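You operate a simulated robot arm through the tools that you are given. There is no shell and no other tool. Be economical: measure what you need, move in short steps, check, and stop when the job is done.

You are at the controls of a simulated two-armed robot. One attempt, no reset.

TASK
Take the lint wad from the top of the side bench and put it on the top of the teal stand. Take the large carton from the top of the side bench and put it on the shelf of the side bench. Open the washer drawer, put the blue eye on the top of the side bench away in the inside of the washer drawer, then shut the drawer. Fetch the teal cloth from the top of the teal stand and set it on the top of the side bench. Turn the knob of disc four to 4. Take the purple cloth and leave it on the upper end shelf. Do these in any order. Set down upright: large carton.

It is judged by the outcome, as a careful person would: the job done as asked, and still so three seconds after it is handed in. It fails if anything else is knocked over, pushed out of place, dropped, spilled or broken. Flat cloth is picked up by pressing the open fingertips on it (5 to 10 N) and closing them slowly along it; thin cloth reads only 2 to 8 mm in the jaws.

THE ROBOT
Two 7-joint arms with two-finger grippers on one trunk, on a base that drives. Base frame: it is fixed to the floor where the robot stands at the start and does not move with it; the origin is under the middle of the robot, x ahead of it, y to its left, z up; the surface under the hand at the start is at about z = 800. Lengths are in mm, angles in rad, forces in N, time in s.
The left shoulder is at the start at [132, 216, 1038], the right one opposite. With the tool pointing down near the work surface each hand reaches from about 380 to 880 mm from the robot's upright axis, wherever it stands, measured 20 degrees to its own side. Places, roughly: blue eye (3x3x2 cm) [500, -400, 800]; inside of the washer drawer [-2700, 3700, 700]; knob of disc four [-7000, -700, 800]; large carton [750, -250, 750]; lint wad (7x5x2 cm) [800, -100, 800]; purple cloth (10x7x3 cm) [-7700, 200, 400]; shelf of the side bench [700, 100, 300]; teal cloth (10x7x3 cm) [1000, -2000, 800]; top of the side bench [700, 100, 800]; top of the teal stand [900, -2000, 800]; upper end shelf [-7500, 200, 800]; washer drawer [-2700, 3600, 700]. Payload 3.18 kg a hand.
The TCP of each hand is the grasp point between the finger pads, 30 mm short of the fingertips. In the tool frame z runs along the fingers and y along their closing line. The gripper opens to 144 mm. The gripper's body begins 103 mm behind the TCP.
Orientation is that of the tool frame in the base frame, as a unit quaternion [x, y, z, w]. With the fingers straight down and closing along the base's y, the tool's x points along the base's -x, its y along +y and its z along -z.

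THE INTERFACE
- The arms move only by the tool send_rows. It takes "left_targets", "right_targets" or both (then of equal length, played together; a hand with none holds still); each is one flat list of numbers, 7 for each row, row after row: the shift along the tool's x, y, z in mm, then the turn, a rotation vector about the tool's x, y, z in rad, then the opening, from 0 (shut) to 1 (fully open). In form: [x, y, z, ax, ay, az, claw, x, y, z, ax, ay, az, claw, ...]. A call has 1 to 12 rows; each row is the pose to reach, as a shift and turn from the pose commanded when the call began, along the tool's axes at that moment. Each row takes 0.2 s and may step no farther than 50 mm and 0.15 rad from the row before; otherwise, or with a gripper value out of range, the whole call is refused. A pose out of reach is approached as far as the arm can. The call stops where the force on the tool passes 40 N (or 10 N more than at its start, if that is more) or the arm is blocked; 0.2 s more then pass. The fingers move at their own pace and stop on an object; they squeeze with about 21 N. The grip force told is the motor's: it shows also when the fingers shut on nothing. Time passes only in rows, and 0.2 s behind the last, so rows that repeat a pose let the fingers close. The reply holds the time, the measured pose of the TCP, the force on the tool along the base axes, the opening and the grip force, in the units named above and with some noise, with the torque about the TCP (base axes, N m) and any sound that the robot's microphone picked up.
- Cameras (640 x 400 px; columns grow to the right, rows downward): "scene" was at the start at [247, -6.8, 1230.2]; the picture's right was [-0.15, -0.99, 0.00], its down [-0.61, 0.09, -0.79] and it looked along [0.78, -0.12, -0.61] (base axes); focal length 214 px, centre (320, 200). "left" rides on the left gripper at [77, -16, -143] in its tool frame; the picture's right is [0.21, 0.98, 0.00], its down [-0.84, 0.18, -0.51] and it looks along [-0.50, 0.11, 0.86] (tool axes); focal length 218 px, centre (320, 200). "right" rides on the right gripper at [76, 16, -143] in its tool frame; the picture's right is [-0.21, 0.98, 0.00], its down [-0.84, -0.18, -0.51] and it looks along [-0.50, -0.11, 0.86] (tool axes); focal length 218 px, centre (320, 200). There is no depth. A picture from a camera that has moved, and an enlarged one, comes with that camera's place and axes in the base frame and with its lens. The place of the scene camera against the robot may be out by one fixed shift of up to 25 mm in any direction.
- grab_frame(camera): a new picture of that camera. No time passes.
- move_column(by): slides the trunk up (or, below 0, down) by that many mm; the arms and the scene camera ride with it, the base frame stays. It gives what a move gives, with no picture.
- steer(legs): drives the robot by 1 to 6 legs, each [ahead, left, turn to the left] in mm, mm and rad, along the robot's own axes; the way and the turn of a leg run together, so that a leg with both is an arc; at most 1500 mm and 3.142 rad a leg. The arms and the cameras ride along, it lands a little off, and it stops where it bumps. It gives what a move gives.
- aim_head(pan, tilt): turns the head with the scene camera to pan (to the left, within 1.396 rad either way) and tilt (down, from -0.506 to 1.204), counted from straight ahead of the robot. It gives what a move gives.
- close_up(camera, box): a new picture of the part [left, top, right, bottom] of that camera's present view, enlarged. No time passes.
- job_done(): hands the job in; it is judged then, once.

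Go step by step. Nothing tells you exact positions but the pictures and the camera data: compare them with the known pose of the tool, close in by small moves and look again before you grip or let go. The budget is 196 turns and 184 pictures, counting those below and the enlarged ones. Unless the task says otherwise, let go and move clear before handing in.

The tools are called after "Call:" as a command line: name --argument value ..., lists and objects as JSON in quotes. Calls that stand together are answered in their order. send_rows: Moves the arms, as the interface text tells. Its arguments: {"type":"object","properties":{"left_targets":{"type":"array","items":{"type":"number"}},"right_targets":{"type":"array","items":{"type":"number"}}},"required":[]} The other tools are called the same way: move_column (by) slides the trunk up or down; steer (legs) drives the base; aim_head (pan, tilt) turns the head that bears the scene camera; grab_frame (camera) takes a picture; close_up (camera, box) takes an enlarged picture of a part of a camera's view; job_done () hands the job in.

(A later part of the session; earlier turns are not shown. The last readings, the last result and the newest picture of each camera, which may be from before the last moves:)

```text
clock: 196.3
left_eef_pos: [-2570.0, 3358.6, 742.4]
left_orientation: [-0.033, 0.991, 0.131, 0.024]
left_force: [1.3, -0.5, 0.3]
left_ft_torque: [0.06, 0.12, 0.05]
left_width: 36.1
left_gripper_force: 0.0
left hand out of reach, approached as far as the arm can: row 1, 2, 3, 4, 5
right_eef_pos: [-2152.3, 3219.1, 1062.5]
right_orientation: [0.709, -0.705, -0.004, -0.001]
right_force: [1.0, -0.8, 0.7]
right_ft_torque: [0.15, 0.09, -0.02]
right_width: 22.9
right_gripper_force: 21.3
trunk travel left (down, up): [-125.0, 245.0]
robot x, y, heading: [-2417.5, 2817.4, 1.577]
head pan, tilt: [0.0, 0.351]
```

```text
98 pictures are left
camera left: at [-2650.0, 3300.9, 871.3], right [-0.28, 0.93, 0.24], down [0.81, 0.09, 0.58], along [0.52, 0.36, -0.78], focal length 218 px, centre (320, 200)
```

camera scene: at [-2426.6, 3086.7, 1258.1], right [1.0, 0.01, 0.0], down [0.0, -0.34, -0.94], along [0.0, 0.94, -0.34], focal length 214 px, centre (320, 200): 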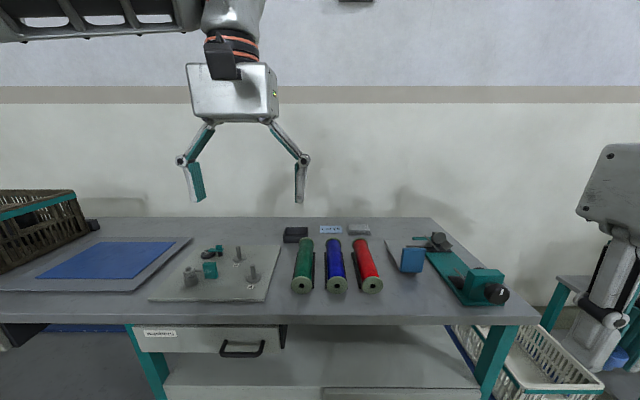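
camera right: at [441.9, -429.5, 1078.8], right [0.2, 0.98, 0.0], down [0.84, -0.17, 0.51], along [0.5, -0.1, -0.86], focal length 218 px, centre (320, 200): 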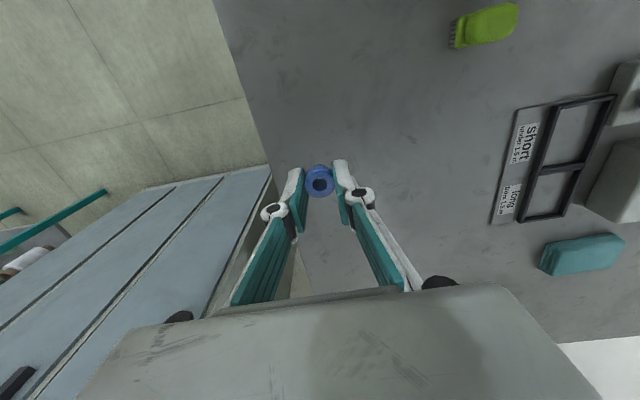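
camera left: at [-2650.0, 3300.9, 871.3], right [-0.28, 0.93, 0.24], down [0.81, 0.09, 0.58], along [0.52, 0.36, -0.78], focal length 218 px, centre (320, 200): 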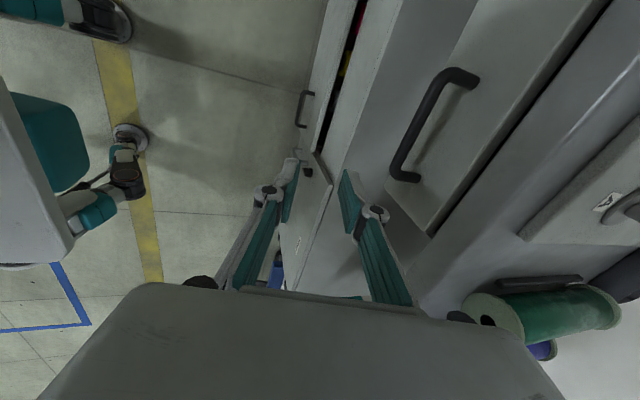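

The handle now triangulates to about [-2620, 3448, 717]. The wrist is near its limits, so I'll keep the arm fixed and position it with the trunk and base: up, forward and left, then down.

Call:
move_column --by 50

Call:
steer --legs '[[60, 51, 0]]'

Call:
send_rows --left_targets '[0, 0, 0, 0, 0, 0, 0.21, 0, 0, 0, 0, 0, 0, 0.21]'

Call:
grab_frame --camera "left"

```text
clock: 197.2
left_eef_pos: [-2572.0, 3370.5, 865.5]
left_orientation: [-0.031, 0.977, 0.211, 0.027]
left_force: [-0.9, 0.4, -0.5]
left_ft_torque: [0.01, 0.01, 0.01]
left_width: 35.8
left_gripper_force: 0.0
right_eef_pos: [-2154.2, 3223.0, 1109.5]
right_orientation: [0.71, -0.704, 0.0, 0.0]
right_force: [0.4, 0.6, 0.4]
right_ft_torque: [-0.04, 0.0, -0.04]
right_width: 22.7
right_gripper_force: 21.0
trunk travel left (down, up): [-175.0, 195.0]
robot x, y, heading: [-2417.7, 2817.2, 1.579]
head pan, tilt: [0.0, 0.351]
```

```text
clock: 198.3
left_eef_pos: [-2623.1, 3430.0, 867.1]
left_orientation: [-0.032, 0.976, 0.213, 0.027]
left_force: [0.1, 0.8, -0.1]
left_ft_torque: [0.0, 0.01, -0.03]
left_width: 35.9
left_gripper_force: 0.0
right_eef_pos: [-2205.2, 3281.4, 1112.0]
right_orientation: [0.71, -0.704, -0.001, -0.001]
right_force: [-0.8, -1.4, 0.4]
right_ft_torque: [-0.06, -0.02, -0.03]
right_width: 22.9
right_gripper_force: 20.7
trunk travel left (down, up): [-175.0, 195.0]
robot x, y, heading: [-2467.3, 2875.6, 1.577]
head pan, tilt: [0.0, 0.351]
```

```text
clock: 198.9
left_eef_pos: [-2622.4, 3429.6, 866.6]
left_orientation: [-0.032, 0.976, 0.213, 0.026]
left_force: [-0.4, 0.3, -0.3]
left_ft_torque: [0.0, -0.01, 0.0]
left_width: 30.0
left_gripper_force: 0.0
right_eef_pos: [-2204.7, 3280.3, 1109.4]
right_orientation: [0.71, -0.704, -0.001, -0.001]
right_force: [-0.1, 0.5, -0.7]
right_ft_torque: [-0.01, 0.0, 0.0]
right_width: 22.8
right_gripper_force: 21.2
trunk travel left (down, up): [-175.0, 195.0]
robot x, y, heading: [-2467.7, 2874.0, 1.577]
head pan, tilt: [0.0, 0.351]
```

```text
97 pictures are left
camera left: at [-2703.3, 3351.8, 984.4], right [-0.28, 0.88, 0.39], down [0.81, -0.01, 0.59], along [0.52, 0.48, -0.71], focal length 218 px, centre (320, 200)
```

left: 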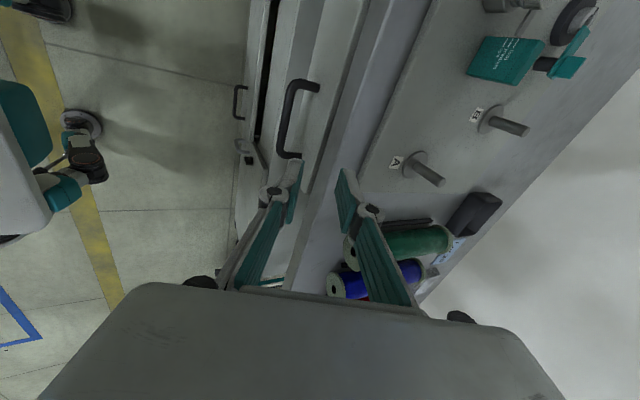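

The arm is now freer, above the handle with a 25° tilt. I'll descend partway and check for drift.

Call:
send_rows --left_targets '[2, -11, 32, 0, 0, 0, 0.21, 4, -22, 64, 0, 0, 0, 0.21, 4, -28, 82, 0, 0, 0, 0.21, 4, -28, 82, 0, 0, 0, 0.21]'

Call:
close_up --camera "left" --box '[200, 40, 420, 240]'

```text
clock: 199.9
left_eef_pos: [-2621.2, 3437.9, 781.3]
left_orientation: [-0.031, 0.976, 0.213, 0.027]
left_force: [-0.7, 0.4, -0.3]
left_ft_torque: [-0.02, 0.0, 0.02]
left_width: 30.3
left_gripper_force: 0.0
right_eef_pos: [-2205.1, 3280.5, 1111.8]
right_orientation: [0.71, -0.704, -0.002, -0.002]
right_force: [0.3, -0.1, -0.3]
right_ft_torque: [0.0, 0.02, 0.0]
right_width: 22.6
right_gripper_force: 20.8
trunk travel left (down, up): [-175.0, 195.0]
robot x, y, heading: [-2465.5, 2873.6, 1.573]
head pan, tilt: [0.0, 0.351]
```

```text
2.00 times, centred on (310, 140) of left
camera zoom: at [-2701.6, 3360.2, 898.3], right [-0.28, 0.88, 0.39], down [0.81, -0.01, 0.59], along [0.52, 0.48, -0.71], focal length 436 px, centre (340, 320)
```

zoom: 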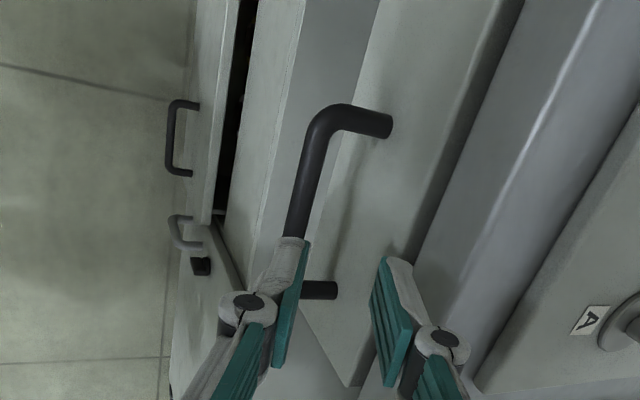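

There was no drift. The bar lies between the fingers' planes; descending the last 50 mm.

Call:
send_rows --left_targets '[1, -6, 16, 0, 0, 0, 0.21, 2, -12, 32, 0, 0, 0, 0.21, 3, -17, 46, 0, 0, 0, 0.21, 3, -17, 46, 0, 0, 0, 0.21]'

Call:
close_up --camera "left" --box '[200, 40, 420, 240]'

```text
clock: 200.9
left_eef_pos: [-2621.4, 3442.5, 732.5]
left_orientation: [-0.032, 0.976, 0.213, 0.027]
left_force: [-0.8, -0.5, -0.8]
left_ft_torque: [-0.01, -0.01, 0.01]
left_width: 30.4
left_gripper_force: 0.0
right_eef_pos: [-2205.9, 3280.4, 1111.0]
right_orientation: [0.711, -0.703, -0.002, -0.001]
right_force: [0.1, -0.3, -0.1]
right_ft_torque: [0.04, 0.01, -0.02]
right_width: 22.6
right_gripper_force: 21.1
trunk travel left (down, up): [-175.0, 195.0]
robot x, y, heading: [-2463.0, 2875.1, 1.579]
head pan, tilt: [0.0, 0.351]
```

```text
2.00 times, centred on (310, 140) of left
camera zoom: at [-2702.3, 3364.1, 849.3], right [-0.28, 0.88, 0.39], down [0.81, -0.01, 0.59], along [0.52, 0.48, -0.71], focal length 436 px, centre (340, 320)
```

zoom: 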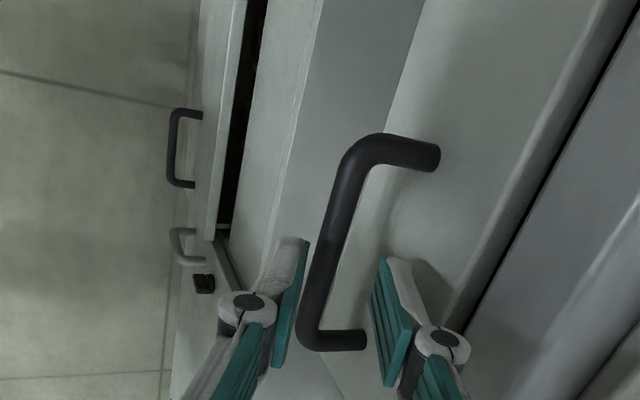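

The bar is between the fingers. I'll shift 12 mm toward the handle's middle and close.

Call:
send_rows --left_targets '[12, 0, 0, 0, 0, 0, 0.21, 12, 0, 0, 0, 0, 0, 0.21, 12, 0, 0, 0, 0, 0, 0.12, 12, 0, 0, 0, 0, 0, 0.05, 12, 0, 0, 0, 0, 0, 0, 12, 0, 0, 0, 0, 0, 0, 12, 0, 0, 0, 0, 0, 0]'

```text
clock: 202.5
left_eef_pos: [-2633.4, 3441.1, 732.2]
left_orientation: [-0.032, 0.976, 0.213, 0.027]
left_force: [0.3, 0.8, -0.5]
left_ft_torque: [0.01, -0.03, 0.02]
left_width: 0.2
left_gripper_force: 20.5
right_eef_pos: [-2205.8, 3282.4, 1111.0]
right_orientation: [0.71, -0.704, -0.001, -0.001]
right_force: [-0.1, -0.1, -0.4]
right_ft_torque: [0.02, 0.02, 0.03]
right_width: 22.6
right_gripper_force: 20.8
trunk travel left (down, up): [-175.0, 195.0]
robot x, y, heading: [-2466.7, 2876.7, 1.574]
head pan, tilt: [0.0, 0.351]
```

The fingers closed on nothing, so the bar must be lower than the fingertips. Looking.

Call:
close_up --camera "left" --box '[200, 40, 420, 240]'

```text
2.00 times, centred on (310, 140) of left
camera zoom: at [-2714.5, 3363.8, 848.5], right [-0.28, 0.88, 0.39], down [0.81, -0.01, 0.59], along [0.52, 0.48, -0.71], focal length 436 px, centre (340, 320)
```

zoom: 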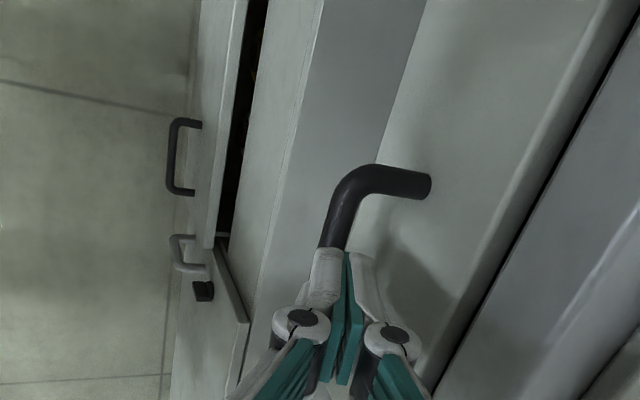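

The bar is really at z about 700. I'll open, lower 19 mm more and close again.

Call:
send_rows --left_targets '[0, 0, 0, 0, 0, 0, 0.21, 0, 0, 0, 0, 0, 0, 0.21, 0, -3, 9, 0, 0, 0, 0.21, 1, -6, 18, 0, 0, 0, 0.21, 1, -6, 18, 0, 0, 0, 0.21, 1, -6, 18, 0, 0, 0, 0.1, 1, -6, 18, 0, 0, 0, 0, 1, -6, 18, 0, 0, 0, 0, 1, -6, 18, 0, 0, 0, 0]'

Call:
close_up --camera "left" --box '[200, 40, 420, 240]'

```text
clock: 204.5
left_eef_pos: [-2633.5, 3443.2, 712.6]
left_orientation: [-0.031, 0.976, 0.214, 0.027]
left_force: [-3.0, 1.0, 2.5]
left_ft_torque: [0.07, 0.45, -1.09]
left_width: 13.4
left_gripper_force: 43.0
right_eef_pos: [-2204.9, 3280.2, 1111.4]
right_orientation: [0.71, -0.704, -0.001, -0.002]
right_force: [-0.1, -0.3, -0.3]
right_ft_torque: [0.03, 0.02, 0.01]
right_width: 22.8
right_gripper_force: 20.8
trunk travel left (down, up): [-175.0, 195.0]
robot x, y, heading: [-2470.8, 2876.1, 1.572]
head pan, tilt: [0.0, 0.351]
```

```text
2.00 times, centred on (310, 140) of left
camera zoom: at [-2714.2, 3365.9, 829.9], right [-0.28, 0.88, 0.39], down [0.81, -0.01, 0.59], along [0.52, 0.48, -0.71], focal length 436 px, centre (340, 320)
```

zoom: 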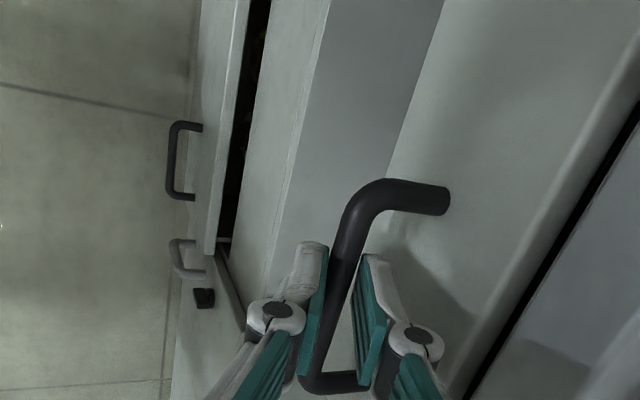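

The handle is gripped. I'll pull the drawer open by driving backward.

Call:
steer --legs '[[-220, 0, 0]]'

Call:
grab_frame --camera "left"

Call:
aim_head --pan 0.3 --tilt 0.8

Call:
grab_frame --camera "scene"

```text
clock: 206.2
left_eef_pos: [-2633.5, 3226.5, 711.8]
left_orientation: [-0.033, 0.976, 0.214, 0.025]
left_force: [-11.3, 1.3, 4.5]
left_ft_torque: [0.11, 0.7, -0.86]
left_width: 13.2
left_gripper_force: 43.3
right_eef_pos: [-2204.4, 3063.8, 1110.8]
right_orientation: [0.71, -0.705, 0.0, -0.001]
right_force: [0.7, -0.9, 0.0]
right_ft_torque: [0.03, -0.01, -0.02]
right_width: 22.8
right_gripper_force: 21.3
trunk travel left (down, up): [-175.0, 195.0]
robot x, y, heading: [-2461.0, 2664.6, 1.576]
head pan, tilt: [0.0, 0.351]
```

```text
92 pictures are left
camera left: at [-2713.8, 3148.8, 829.9], right [-0.28, 0.88, 0.39], down [0.81, -0.01, 0.59], along [0.52, 0.48, -0.71], focal length 218 px, centre (320, 200)
```

left: 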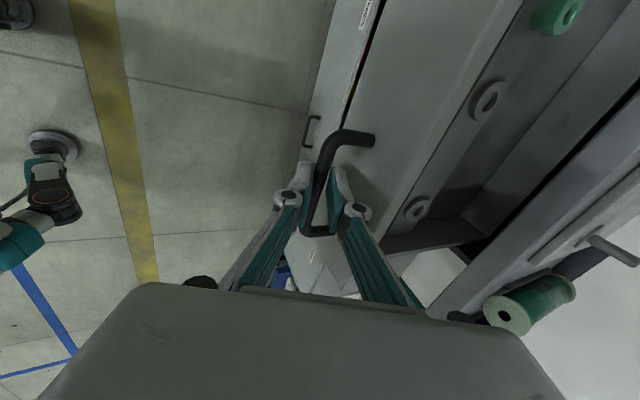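

```text
clock: 207.1
left_eef_pos: [-2633.8, 3227.3, 711.4]
left_orientation: [-0.033, 0.976, 0.214, 0.026]
left_force: [-4.0, -0.5, 3.2]
left_ft_torque: [0.01, 0.27, -1.13]
left_width: 13.4
left_gripper_force: 43.2
right_eef_pos: [-2204.9, 3064.2, 1110.5]
right_orientation: [0.71, -0.705, -0.002, -0.002]
right_force: [-0.6, 0.6, 0.4]
right_ft_torque: [-0.02, -0.01, -0.04]
right_width: 22.7
right_gripper_force: 20.3
trunk travel left (down, up): [-175.0, 195.0]
robot x, y, heading: [-2467.1, 2658.3, 1.572]
head pan, tilt: [0.3, 0.799]
```

```text
91 pictures are left
camera scene: at [-2500.2, 2859.6, 1276.4], right [0.95, 0.3, 0.0], down [0.21, -0.68, -0.7], along [-0.21, 0.67, -0.72], focal length 214 px, centre (320, 200)
```

scene: 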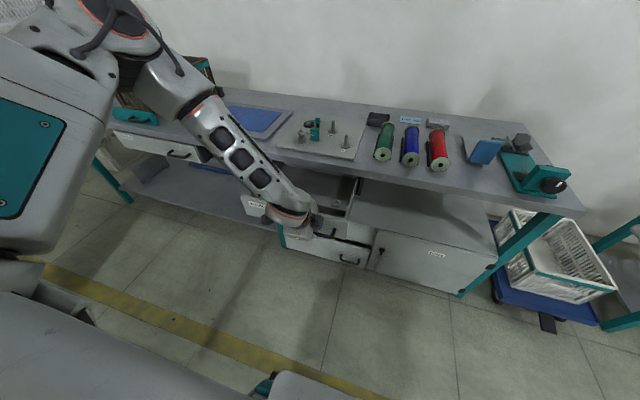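

The drawer is about 217 mm open, with a few washers inside. I'll release the handle and lift the left hand clear.

Call:
send_rows --left_targets '[0, 0, 0, 0, 0, 0, 0.1, 0, 0, 0, 0, 0, 0, 0.22, 0, 0, 0, 0, 0, 0, 0.22, -2, 13, -28, 0, 0, 0, 0.22, -4, 27, -60, 0, 0, 0, 0.22, -6, 42, -95, 0, 0, 0, 0.22, -8, 55, -130, 0, 0, 0, 0.22, -10, 55, -165, 0, 0, 0, 0.22, -10, 45, -200, 0, 0, 0, 0.22, -10, 30, -230, 0, 0, 0, 0.22]'

Call:
steer --legs '[[0, 330, 0]]'

Call:
grab_frame --camera "right"

Call:
grab_frame --camera "scene"

```text
clock: 209.3
left_eef_pos: [-2631.8, 3162.9, 910.0]
left_orientation: [-0.034, 0.976, 0.215, 0.027]
left_force: [-0.9, 0.8, -0.6]
left_ft_torque: [-0.04, -0.02, -0.02]
left_width: 31.6
left_gripper_force: 0.1
left hand out of reach, approached as far as the arm can: row 8, 9, 10
right_eef_pos: [-2204.6, 3064.7, 1111.9]
right_orientation: [0.709, -0.705, -0.001, -0.002]
right_force: [0.3, -1.4, 0.0]
right_ft_torque: [-0.02, 0.0, -0.04]
right_width: 22.7
right_gripper_force: 21.6
trunk travel left (down, up): [-175.0, 195.0]
robot x, y, heading: [-2463.1, 2659.2, 1.575]
head pan, tilt: [0.3, 0.799]
```

```text
clock: 212.8
left_eef_pos: [-2962.9, 3162.1, 909.7]
left_orientation: [-0.034, 0.975, 0.216, 0.026]
left_force: [-0.2, 0.8, 1.0]
left_ft_torque: [0.0, 0.01, 0.03]
left_width: 31.6
left_gripper_force: 0.0
right_eef_pos: [-2535.7, 3060.5, 1110.7]
right_orientation: [0.71, -0.704, -0.001, -0.002]
right_force: [-0.2, -0.1, -0.6]
right_ft_torque: [0.01, -0.03, -0.01]
right_width: 22.7
right_gripper_force: 20.4
trunk travel left (down, up): [-175.0, 195.0]
robot x, y, heading: [-2803.9, 2653.7, 1.572]
head pan, tilt: [0.3, 0.799]
```

```text
90 pictures are left
camera right: at [-2550.6, 2985.5, 1252.4], right [-0.98, 0.2, 0.0], down [0.17, 0.84, 0.51], along [0.1, 0.5, -0.86], focal length 218 px, centre (320, 200)
```

right: 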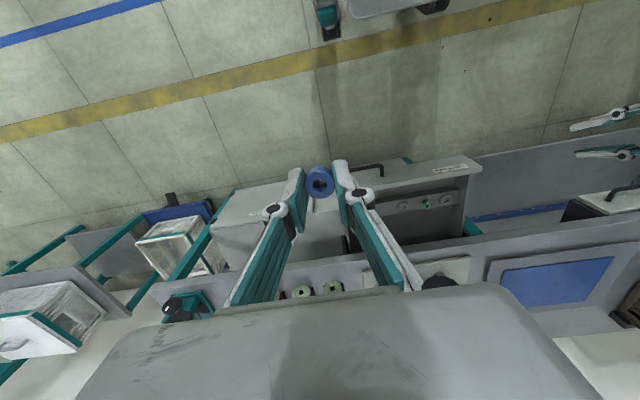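

```text
89 pictures are left
camera scene: at [-2831.4, 2858.3, 1276.3], right [0.95, 0.3, 0.0], down [0.22, -0.68, -0.7], along [-0.21, 0.67, -0.72], focal length 214 px, centre (320, 200)
```

scene: 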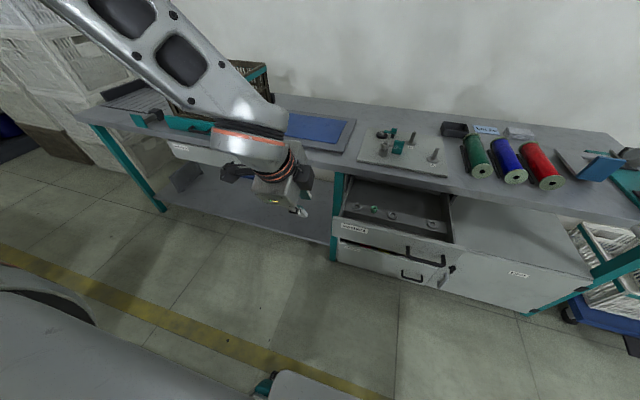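

Call:
close_up --camera "scene" --box '[320, 160, 480, 270]'

Call:
close_up --camera "right" --box '[290, 130, 510, 290]'

```text
3.64 times, centred on (400, 215) of scene
camera zoom: at [-2831.4, 2858.3, 1276.3], right [0.95, 0.3, 0.0], down [0.22, -0.68, -0.7], along [-0.21, 0.67, -0.72], focal length 780 px, centre (29, 146)
```

zoom: 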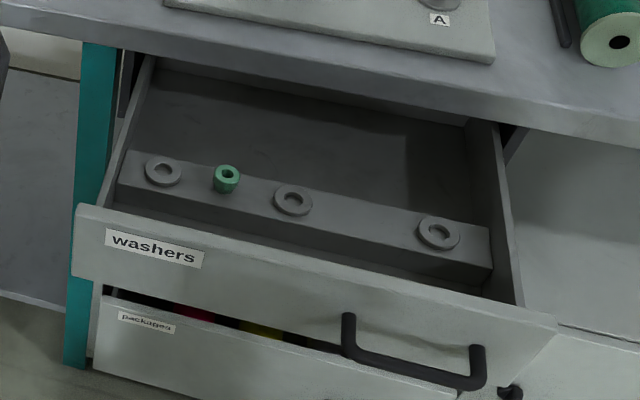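

```text
2.50 times, centred on (400, 210) of right
camera zoom: at [-2550.6, 2985.5, 1252.4], right [-0.98, 0.2, 0.0], down [0.17, 0.84, 0.51], along [0.1, 0.5, -0.86], focal length 546 px, centre (120, 175)
```

zoom: 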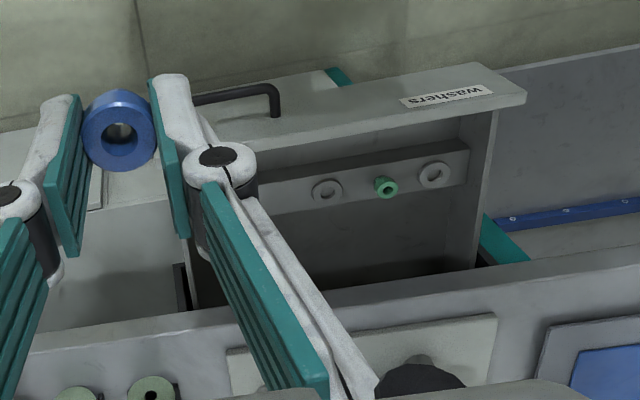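

There's a washer strip inside with an open floor behind it, around y 3440. I'll drive closer and bring the eye over that spot.

Call:
steer --legs '[[150, 60, 0]]'

Call:
send_rows --right_targets '[-40, 16, 10, 0, 0, 0, 0, -80, 32, 20, 0, 0, 0, 0, -120, 48, 30, 0, 0, 0, 0, -160, 64, 50, 0, 0, 0, 0, -190, 80, 80, 0, 0, 0, 0, -215, 92, 115, 0, 0, 0, 0, -230, 95, 155, 0, 0, 0, 0, -230, 95, 195, 0, 0, 0, 0, -230, 95, 235, 0, 0, 0, 0, -230, 95, 255, 0, 0, 0, 0, -230, 95, 255, 0, 0, 0, 0]'

Call:
grab_frame --camera "right"

Call:
grab_frame --camera "scene"

```text
clock: 213.6
left_eef_pos: [-2971.0, 3183.7, 908.3]
left_orientation: [-0.033, 0.976, 0.215, 0.027]
left_force: [0.1, 0.5, -1.2]
left_ft_torque: [-0.05, -0.02, -0.05]
left_width: 31.6
left_gripper_force: 0.1
right_eef_pos: [-2542.9, 3083.5, 1110.1]
right_orientation: [0.71, -0.705, -0.001, -0.001]
right_force: [-0.4, -0.2, -1.1]
right_ft_torque: [-0.08, -0.04, -0.01]
right_width: 22.8
right_gripper_force: 21.1
trunk travel left (down, up): [-175.0, 195.0]
robot x, y, heading: [-2804.7, 2673.8, 1.572]
head pan, tilt: [0.3, 0.799]
stopped in leg 1: the robot was blocked; the commanded pose is now the measured one
```

```text
clock: 216.0
left_eef_pos: [-2970.9, 3182.8, 911.4]
left_orientation: [-0.031, 0.975, 0.217, 0.028]
left_force: [0.2, 0.5, -1.3]
left_ft_torque: [0.03, 0.0, 0.01]
left_width: 31.9
left_gripper_force: 0.1
right_eef_pos: [-2640.6, 3313.0, 857.8]
right_orientation: [0.709, -0.705, -0.003, -0.002]
right_force: [0.4, -0.5, -0.2]
right_ft_torque: [-0.01, -0.01, 0.0]
right_width: 22.6
right_gripper_force: 21.2
trunk travel left (down, up): [-175.0, 195.0]
robot x, y, heading: [-2805.1, 2676.2, 1.57]
head pan, tilt: [0.3, 0.799]
```

```text
86 pictures are left
camera right: at [-2655.4, 3235.6, 999.1], right [-0.98, 0.2, 0.0], down [0.18, 0.84, 0.51], along [0.1, 0.5, -0.86], focal length 218 px, centre (320, 200)
```

right: 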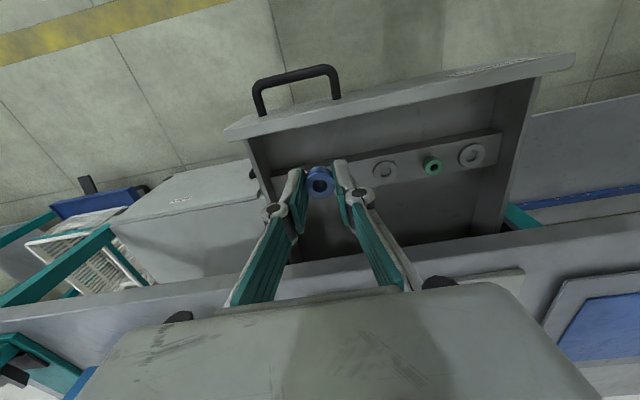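

```text
85 pictures are left
camera scene: at [-2839.2, 2878.0, 1276.4], right [0.95, 0.3, 0.0], down [0.21, -0.68, -0.7], along [-0.21, 0.67, -0.72], focal length 214 px, centre (320, 200)
```

scene: 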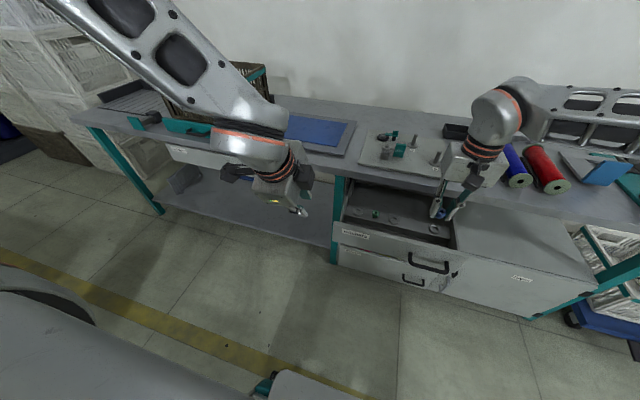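

The drive was bumped short, but the hand can reach. There's an 80 mm floor strip between the front panel and the washer strip (y 3286 to 3364), right below the hand. Lowering toward y 3325.

Call:
send_rows --right_targets '[-6, 10, 40, 0, 0, 0, 0, -12, 10, 80, 0, 0, 0, 0, -12, 10, 80, 0, 0, 0, 0]'

Call:
grab_frame --camera "right"

Call:
close_up --camera "scene" --box '[320, 140, 520, 280]'

```text
clock: 216.8
left_eef_pos: [-2969.8, 3180.7, 910.3]
left_orientation: [-0.032, 0.975, 0.218, 0.026]
left_force: [0.4, 0.4, 0.5]
left_ft_torque: [0.03, 0.03, 0.0]
left_width: 31.5
left_gripper_force: 0.0
right_eef_pos: [-2650.3, 3324.7, 780.4]
right_orientation: [0.709, -0.705, -0.003, -0.002]
right_force: [0.0, -0.2, -0.3]
right_ft_torque: [-0.03, 0.0, 0.0]
right_width: 22.6
right_gripper_force: 21.2
trunk travel left (down, up): [-175.0, 195.0]
robot x, y, heading: [-2806.7, 2676.5, 1.578]
head pan, tilt: [0.3, 0.799]
```

```text
84 pictures are left
camera right: at [-2665.4, 3247.2, 920.1], right [-0.98, 0.2, 0.0], down [0.18, 0.84, 0.51], along [0.1, 0.5, -0.86], focal length 218 px, centre (320, 200)
```

right: 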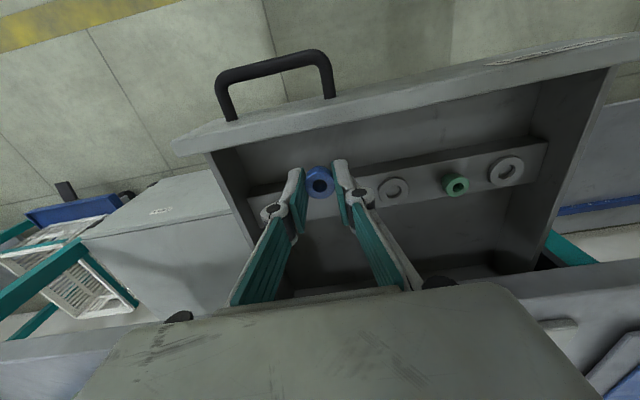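

```text
2.86 times, centred on (420, 210) of scene
camera zoom: at [-2839.3, 2877.7, 1276.5], right [0.95, 0.3, 0.0], down [0.21, -0.68, -0.7], along [-0.21, 0.67, -0.72], focal length 613 px, centre (34, 171)
```

zoom: 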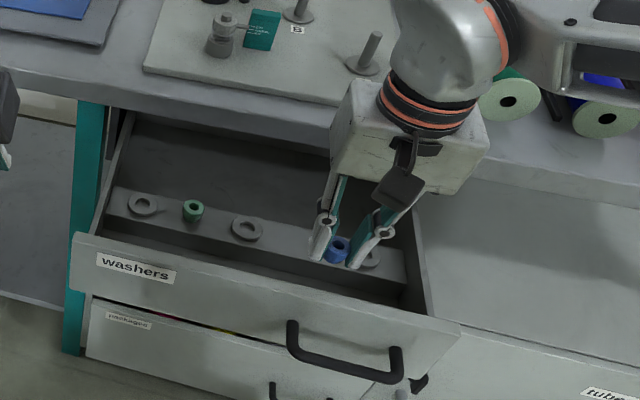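

Clearance looks fine. Lowering into the gap with small final steps.

Call:
send_rows --right_targets '[0, 0, 30, 0, 0, 0, 0, 0, 0, 60, 0, 0, 0, 0, 0, 0, 75, 0, 0, 0, 0, 0, 0, 80, 0, 0, 0, 0, 0, 0, 85, 0, 0, 0, 0, 0, 0, 85, 0, 0, 0, 0]'

Call:
grab_frame --camera "right"

```text
clock: 218.2
left_eef_pos: [-2970.0, 3181.1, 910.3]
left_orientation: [-0.032, 0.975, 0.217, 0.027]
left_force: [0.5, 0.3, 0.2]
left_ft_torque: [-0.02, -0.01, -0.02]
left_width: 31.7
left_gripper_force: 0.1
right_eef_pos: [-2649.3, 3325.1, 692.7]
right_orientation: [0.709, -0.705, -0.003, -0.001]
right_force: [-0.1, 0.3, 0.7]
right_ft_torque: [0.02, -0.02, 0.01]
right_width: 22.6
right_gripper_force: 20.9
trunk travel left (down, up): [-175.0, 195.0]
robot x, y, heading: [-2805.3, 2677.9, 1.576]
head pan, tilt: [0.3, 0.799]
```

```text
82 pictures are left
camera right: at [-2664.7, 3248.1, 834.3], right [-0.98, 0.2, 0.0], down [0.18, 0.84, 0.51], along [0.1, 0.5, -0.86], focal length 218 px, centre (320, 200)
```

right: 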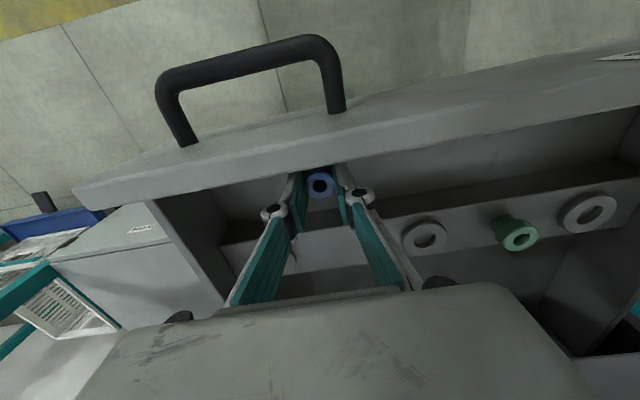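

No contact yet; continuing down slowly.

Call:
send_rows --right_targets '[0, 0, 4, 0, 0, 0, 0, 0, 0, 8, 0, 0, 0, 0, 0, 0, 12, 0, 0, 0, 0, 0, 0, 16, 0, 0, 0, 0, 0, 0, 20, 0, 0, 0, 0, 0, 0, 24, 0, 0, 0, 0]'

```text
clock: 219.2
left_eef_pos: [-2968.9, 3180.6, 911.0]
left_orientation: [-0.032, 0.975, 0.218, 0.028]
left_force: [0.2, -0.1, 0.6]
left_ft_torque: [-0.02, -0.01, 0.01]
left_width: 31.6
left_gripper_force: 0.0
right_eef_pos: [-2649.8, 3331.5, 688.9]
right_orientation: [0.708, -0.706, -0.01, -0.006]
right_force: [4.8, 1.0, 28.5]
right_ft_torque: [-0.27, -0.39, 0.09]
right_width: 22.5
right_gripper_force: 20.7
trunk travel left (down, up): [-175.0, 195.0]
robot x, y, heading: [-2803.6, 2680.9, 1.572]
head pan, tilt: [0.3, 0.799]
stopped in row 4 (right hand): the force on the tool passed its limit at 44 N (the readings are from after the stop); the commanded pose is now the measured one
```

It touched the drawer floor. Easing up, opening and lifting out.

Call:
send_rows --right_targets '[0, 0, -2, 0, 0, 0, 0, 0, 0, -2, 0, 0, 0, 0.25, 0, 0, -2, 0, 0, 0, 0.4, 0, 0, -2, 0, 0, 0, 0.4, 0, 0, -35, 0, 0, 0, 0.4, 0, 0, -80, 0, 0, 0, 0.4, 0, 0, -120, 0, 0, 0, 0.4, 0, 0, -160, 0, 0, 0, 0.4]'

Call:
grab_frame --camera "right"

```text
clock: 221.0
left_eef_pos: [-2970.5, 3180.5, 912.1]
left_orientation: [-0.032, 0.975, 0.218, 0.027]
left_force: [0.6, -1.1, -0.4]
left_ft_torque: [0.01, -0.01, -0.03]
left_width: 31.2
left_gripper_force: 0.1
right_eef_pos: [-2650.5, 3326.6, 844.1]
right_orientation: [0.709, -0.706, -0.006, -0.004]
right_force: [-0.5, 0.3, 0.2]
right_ft_torque: [0.03, 0.0, 0.01]
right_width: 57.5
right_gripper_force: 0.0
trunk travel left (down, up): [-175.0, 195.0]
robot x, y, heading: [-2807.7, 2673.5, 1.576]
head pan, tilt: [0.3, 0.799]
```

```text
81 pictures are left
camera right: at [-2665.2, 3248.5, 985.9], right [-0.98, 0.2, 0.01], down [0.18, 0.84, 0.52], along [0.1, 0.51, -0.85], focal length 218 px, centre (320, 200)
```

right: 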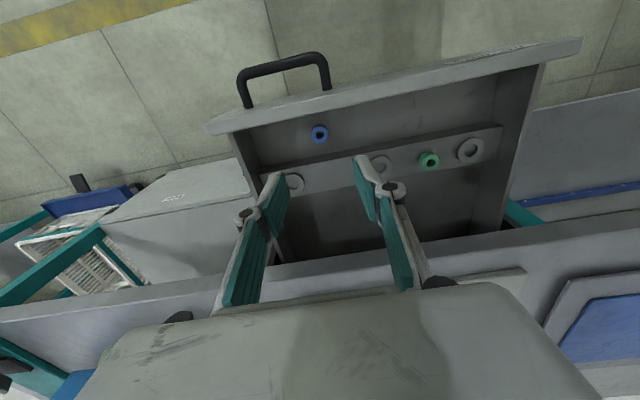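

The blue eye is on the drawer floor and the washers are undisturbed. I'll take the closed right hand out in front of the drawer face to push it shut, and check what blocked the drive on the left.

Call:
send_rows --right_targets '[5, 0, -40, 0, 0, 0, 0.2, 40, 20, -60, 0, 0, 0, 0, 80, 40, -60, 0, 0, 0, 0, 120, 60, -60, 0, 0, 0, 0, 155, 80, -50, 0, 0, 0, 0, 160, 90, -10, 0, 0, 0, 0, 160, 90, 35, 0, 0, 0, 0, 160, 90, 80, 0, 0, 0, 0, 160, 90, 120, 0, 0, 0, 0, 160, 90, 140, 0, 0, 0, 0]'

Call:
grab_frame --camera "right"

Call:
aim_head --pan 1.3 --tilt 0.7

Call:
grab_frame --camera "scene"

```text
clock: 223.2
left_eef_pos: [-2970.5, 3182.0, 910.7]
left_orientation: [-0.032, 0.975, 0.218, 0.026]
left_force: [-0.3, 0.8, -0.3]
left_ft_torque: [-0.02, -0.01, 0.03]
left_width: 31.5
left_gripper_force: 0.0
right_eef_pos: [-2739.9, 3168.6, 701.3]
right_orientation: [0.709, -0.706, -0.006, -0.003]
right_force: [0.4, -0.6, -0.1]
right_ft_torque: [-0.05, -0.01, 0.01]
right_width: 0.1
right_gripper_force: 21.4
trunk travel left (down, up): [-175.0, 195.0]
robot x, y, heading: [-2802.9, 2676.0, 1.576]
head pan, tilt: [0.3, 0.799]
```

```text
80 pictures are left
camera right: at [-2754.0, 3090.7, 842.1], right [-0.98, 0.21, 0.01], down [0.18, 0.84, 0.52], along [0.1, 0.51, -0.86], focal length 218 px, centre (320, 200)
```

right: 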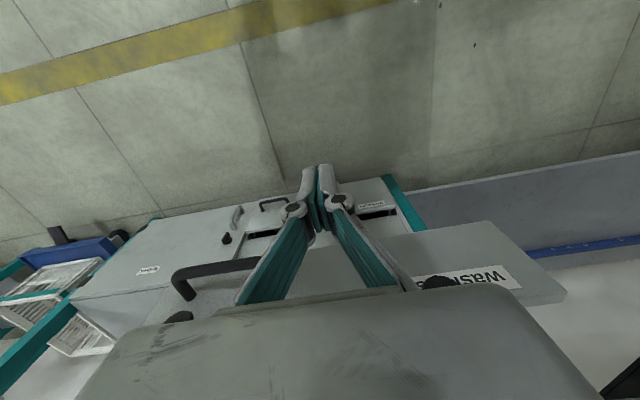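

```text
clock: 224.4
left_eef_pos: [-2969.6, 3182.0, 911.4]
left_orientation: [-0.031, 0.975, 0.217, 0.027]
left_force: [-0.1, -0.8, 0.2]
left_ft_torque: [0.0, 0.0, -0.04]
left_width: 31.4
left_gripper_force: 0.1
right_eef_pos: [-2738.9, 3168.6, 701.3]
right_orientation: [0.708, -0.706, -0.006, -0.003]
right_force: [0.1, -0.2, 0.8]
right_ft_torque: [0.03, -0.01, 0.01]
right_width: 0.2
right_gripper_force: 20.7
trunk travel left (down, up): [-175.0, 195.0]
robot x, y, heading: [-2807.0, 2678.1, 1.574]
head pan, tilt: [1.3, 0.7]
```

```text
79 pictures are left
camera scene: at [-2896.8, 2823.7, 1284.5], right [0.27, 0.96, 0.0], down [0.62, -0.17, -0.76], along [-0.74, 0.2, -0.64], focal length 214 px, centre (320, 200)
```

scene: 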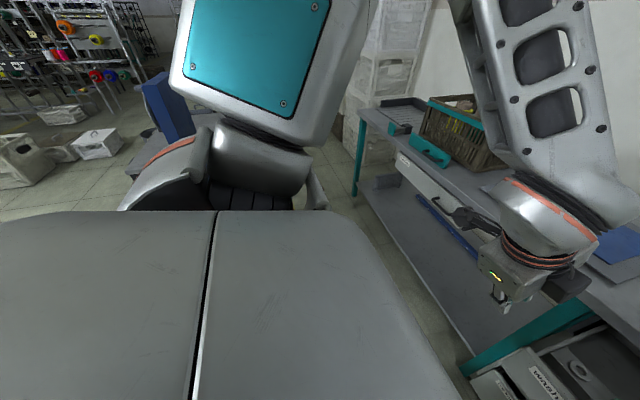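

The blue trolley's handle is just left of my left shoulder; that's what was bumped. I'll move away to the right first, re-centre the pushing hand, and check the trolley.

Call:
steer --legs '[[0, -80, 0]]'

Call:
send_rows --right_targets '[0, 40, 0, 0, 0, 0, 0, 0, 80, 0, 0, 0, 0, 0, 0, 80, 0, 0, 0, 0, 0]'

Call:
steer --legs '[[150, 0, 0]]'

Call:
grab_frame --camera "right"

```text
clock: 225.8
left_eef_pos: [-2888.9, 3181.3, 910.7]
left_orientation: [-0.032, 0.975, 0.218, 0.027]
left_force: [-0.4, -0.7, -0.2]
left_ft_torque: [-0.01, 0.03, -0.01]
left_width: 31.5
left_gripper_force: 0.1
right_eef_pos: [-2659.3, 3169.1, 701.3]
right_orientation: [0.708, -0.707, -0.007, -0.004]
right_force: [-0.1, 1.1, 0.3]
right_ft_torque: [-0.01, 0.01, -0.03]
right_width: 0.1
right_gripper_force: 21.2
trunk travel left (down, up): [-175.0, 195.0]
robot x, y, heading: [-2727.4, 2680.0, 1.572]
head pan, tilt: [1.3, 0.7]
```

```text
clock: 226.6
left_eef_pos: [-2889.7, 3181.9, 910.3]
left_orientation: [-0.032, 0.975, 0.217, 0.026]
left_force: [0.3, -0.3, 0.0]
left_ft_torque: [-0.01, 0.0, 0.02]
left_width: 31.7
left_gripper_force: 0.0
right_eef_pos: [-2739.3, 3168.7, 702.2]
right_orientation: [0.709, -0.705, -0.006, -0.004]
right_force: [0.5, 0.4, 0.0]
right_ft_torque: [0.0, 0.0, 0.0]
right_width: 0.0
right_gripper_force: 21.1
trunk travel left (down, up): [-175.0, 195.0]
robot x, y, heading: [-2728.5, 2676.3, 1.576]
head pan, tilt: [1.3, 0.7]
```

```text
clock: 228.0
left_eef_pos: [-2890.2, 3330.8, 910.9]
left_orientation: [-0.032, 0.975, 0.217, 0.027]
left_force: [-0.1, -0.6, -0.8]
left_ft_torque: [-0.02, -0.01, -0.07]
left_width: 31.9
left_gripper_force: 0.0
right_eef_pos: [-2740.0, 3318.6, 701.2]
right_orientation: [0.708, -0.706, -0.006, -0.003]
right_force: [-0.3, 0.3, 0.0]
right_ft_torque: [-0.04, -0.01, -0.01]
right_width: 0.2
right_gripper_force: 30.8
trunk travel left (down, up): [-175.0, 195.0]
robot x, y, heading: [-2726.6, 2824.5, 1.569]
head pan, tilt: [1.3, 0.7]
```

```text
78 pictures are left
camera right: at [-2754.6, 3240.1, 842.1], right [-0.98, 0.2, 0.01], down [0.18, 0.84, 0.52], along [0.1, 0.51, -0.86], focal length 218 px, centre (320, 200)
```

right: 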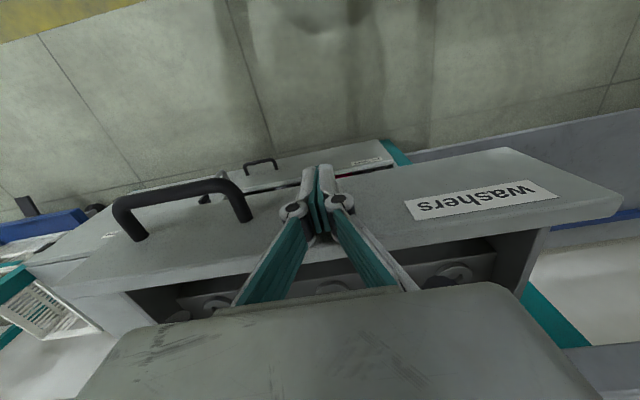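

The drawer is moving. Pushing the rest of the way.

Call:
steer --legs '[[165, 0, 0]]'

Call:
grab_frame --camera "right"

```text
clock: 229.4
left_eef_pos: [-2890.8, 3494.7, 910.2]
left_orientation: [-0.032, 0.975, 0.218, 0.027]
left_force: [0.3, -0.5, 0.8]
left_ft_torque: [0.02, -0.01, 0.0]
left_width: 31.6
left_gripper_force: 0.0
right_eef_pos: [-2740.6, 3477.5, 699.4]
right_orientation: [0.709, -0.705, -0.002, -0.001]
right_force: [-1.1, -26.2, -10.5]
right_ft_torque: [-0.78, 0.09, -0.01]
right_width: 6.1
right_gripper_force: 30.7
trunk travel left (down, up): [-175.0, 195.0]
robot x, y, heading: [-2724.2, 2989.2, 1.573]
head pan, tilt: [1.3, 0.7]
```

```text
77 pictures are left
camera right: at [-2755.5, 3400.7, 841.1], right [-0.98, 0.2, 0.0], down [0.18, 0.84, 0.51], along [0.1, 0.5, -0.86], focal length 218 px, centre (320, 200)
```

right: 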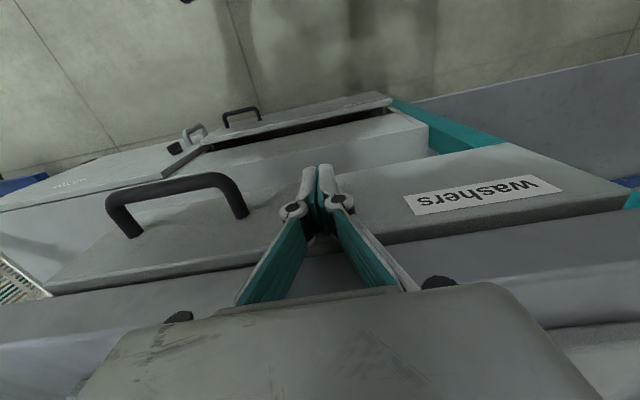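

The drawer reached its stop. I'll back away and verify.

Call:
steer --legs '[[-450, -50, 0]]'

Call:
aim_head --pan 0.35 --tilt 0.5

Call:
grab_frame --camera "scene"

Call:
aim_head --pan 1.39 --tilt 0.4

Call:
grab_frame --camera "scene"

```text
clock: 232.2
left_eef_pos: [-2840.7, 3045.3, 910.9]
left_orientation: [-0.032, 0.975, 0.217, 0.027]
left_force: [0.0, -0.4, -0.2]
left_ft_torque: [0.02, 0.01, 0.0]
left_width: 31.9
left_gripper_force: 0.1
right_eef_pos: [-2688.9, 3028.3, 699.3]
right_orientation: [0.709, -0.705, -0.003, -0.002]
right_force: [1.0, -0.2, 0.1]
right_ft_torque: [-0.01, -0.01, 0.01]
right_width: 0.0
right_gripper_force: 30.6
trunk travel left (down, up): [-175.0, 195.0]
robot x, y, heading: [-2675.5, 2535.7, 1.571]
head pan, tilt: [1.3, 0.7]
```

```text
clock: 233.4
left_eef_pos: [-2840.2, 3045.0, 911.5]
left_orientation: [-0.032, 0.975, 0.217, 0.027]
left_force: [-0.8, -0.6, 0.0]
left_ft_torque: [0.01, 0.02, -0.02]
left_width: 31.7
left_gripper_force: 0.1
right_eef_pos: [-2690.3, 3029.6, 700.1]
right_orientation: [0.709, -0.705, -0.002, -0.002]
right_force: [-0.2, 0.6, -0.1]
right_ft_torque: [0.0, 0.0, 0.0]
right_width: 0.0
right_gripper_force: 30.6
trunk travel left (down, up): [-175.0, 195.0]
robot x, y, heading: [-2677.1, 2540.8, 1.569]
head pan, tilt: [0.351, 0.499]
```

```text
76 pictures are left
camera scene: at [-2716.6, 2750.6, 1302.2], right [0.94, 0.35, 0.0], down [0.17, -0.45, -0.88], along [-0.31, 0.82, -0.48], focal length 214 px, centre (320, 200)
```

scene: 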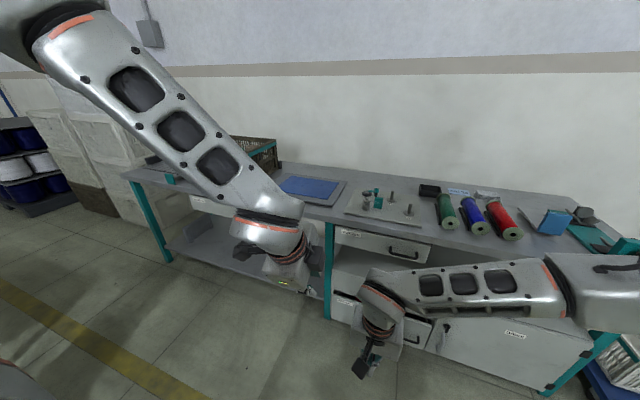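

```text
clock: 234.7
left_eef_pos: [-2839.9, 3044.8, 909.6]
left_orientation: [-0.033, 0.975, 0.217, 0.027]
left_force: [-0.3, -0.4, -0.2]
left_ft_torque: [0.0, 0.02, -0.01]
left_width: 31.7
left_gripper_force: 0.0
right_eef_pos: [-2689.2, 3029.3, 700.2]
right_orientation: [0.709, -0.705, -0.002, -0.001]
right_force: [1.2, -0.8, 0.1]
right_ft_torque: [0.01, 0.01, -0.01]
right_width: 0.0
right_gripper_force: 30.5
trunk travel left (down, up): [-175.0, 195.0]
robot x, y, heading: [-2674.7, 2538.0, 1.576]
head pan, tilt: [1.389, 0.4]
```

```text
75 pictures are left
camera scene: at [-2776.1, 2681.7, 1311.4], right [0.18, 0.98, 0.0], down [0.38, -0.07, -0.92], along [-0.91, 0.16, -0.39], focal length 214 px, centre (320, 200)
```

scene: 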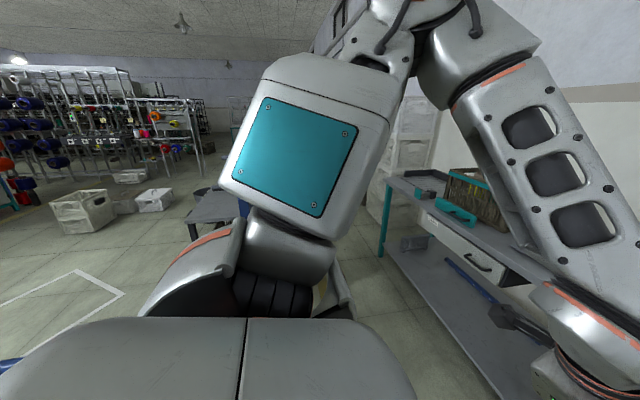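

The drawer is shut flush. I'll restore both arms to the carry pose before travelling.

Call:
send_rows --left_targets '[-5, 0, -12, 0.025, 0.032, -0.123, 0.22, -10, 0, -25, 0.05, 0.064, -0.246, 0.3, -15, 1, -37, 0.074, 0.096, -0.37, 0.5, -20, 1, -50, 0.099, 0.128, -0.493, 0.7, -25, 1, -62, 0.124, 0.16, -0.616, 0.9, -30, 1, -75, 0.149, 0.192, -0.739, 1, -36, 2, -87, 0.173, 0.223, -0.862, 1, -41, 2, -100, 0.198, 0.255, -0.985, 1, -46, 2, -112, 0.223, 0.287, -1.109, 1, -51, 3, -125, 0.248, 0.319, -1.232, 1, -56, 3, -137, 0.272, 0.351, -1.355, 1, -61, 3, -149, 0.297, 0.383, -1.478, 1]' --right_targets '[8, -18, -34, 0, 0, 0, 0, 15, -37, -68, 0, 0, 0, 0, 23, -55, -102, 0, 0, 0, 0, 30, -73, -136, 0, 0, 0, 0, 38, -92, -170, 0, 0, 0, 0, 45, -110, -204, 0, 0, 0, 0, 53, -128, -238, 0, 0, 0, 0, 60, -147, -272, 0, 0, 0, 0, 68, -165, -306, 0, 0, 0, 0, 75, -183, -335, 0, 0, 0, 0, 83, -202, -350, 0, 0, 0, 0, 90, -220, -365, 0, 0, 0, 0]'

Call:
aim_head --pan 1.39 --tilt 0.3

Call:
grab_frame --camera "scene"

```text
clock: 237.3
left_eef_pos: [-2784.9, 2987.3, 1051.3]
left_orientation: [0.708, -0.706, 0.001, 0.0]
left_force: [0.2, 0.7, -0.1]
left_ft_torque: [0.02, 0.02, -0.01]
left_width: 144.1
left_gripper_force: 0.1
right_eef_pos: [-2468.0, 2936.9, 1063.4]
right_orientation: [0.709, -0.706, -0.003, -0.002]
right_force: [-0.3, 0.0, -1.0]
right_ft_torque: [0.03, 0.0, 0.03]
right_width: 0.1
right_gripper_force: 31.1
trunk travel left (down, up): [-175.0, 195.0]
robot x, y, heading: [-2676.6, 2538.3, 1.569]
head pan, tilt: [1.389, 0.4]
```

```text
clock: 237.9
left_eef_pos: [-2785.5, 2988.5, 1049.1]
left_orientation: [-0.707, 0.707, 0.0, 0.0]
left_force: [0.2, -0.6, -0.1]
left_ft_torque: [-0.01, -0.03, -0.05]
left_width: 144.0
left_gripper_force: 0.0
right_eef_pos: [-2467.4, 2938.6, 1064.1]
right_orientation: [0.709, -0.706, -0.003, -0.001]
right_force: [0.3, -0.3, 0.4]
right_ft_torque: [-0.04, 0.0, -0.02]
right_width: 0.1
right_gripper_force: 30.4
trunk travel left (down, up): [-175.0, 195.0]
robot x, y, heading: [-2675.0, 2541.5, 1.573]
head pan, tilt: [1.389, 0.3]
```

```text
74 pictures are left
camera scene: at [-2776.9, 2681.8, 1320.6], right [0.18, 0.98, 0.0], down [0.29, -0.05, -0.96], along [-0.94, 0.17, -0.3], focal length 214 px, centre (320, 200)
```

scene: 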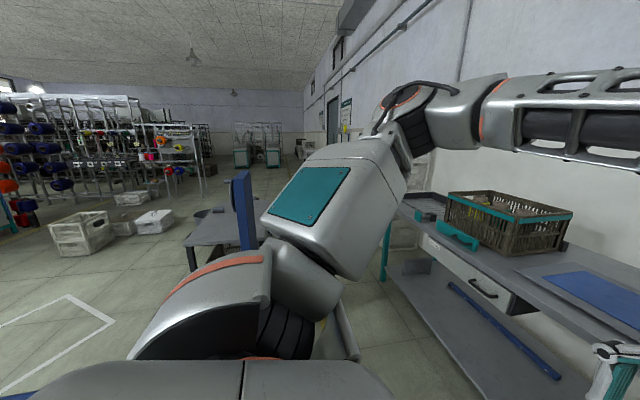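

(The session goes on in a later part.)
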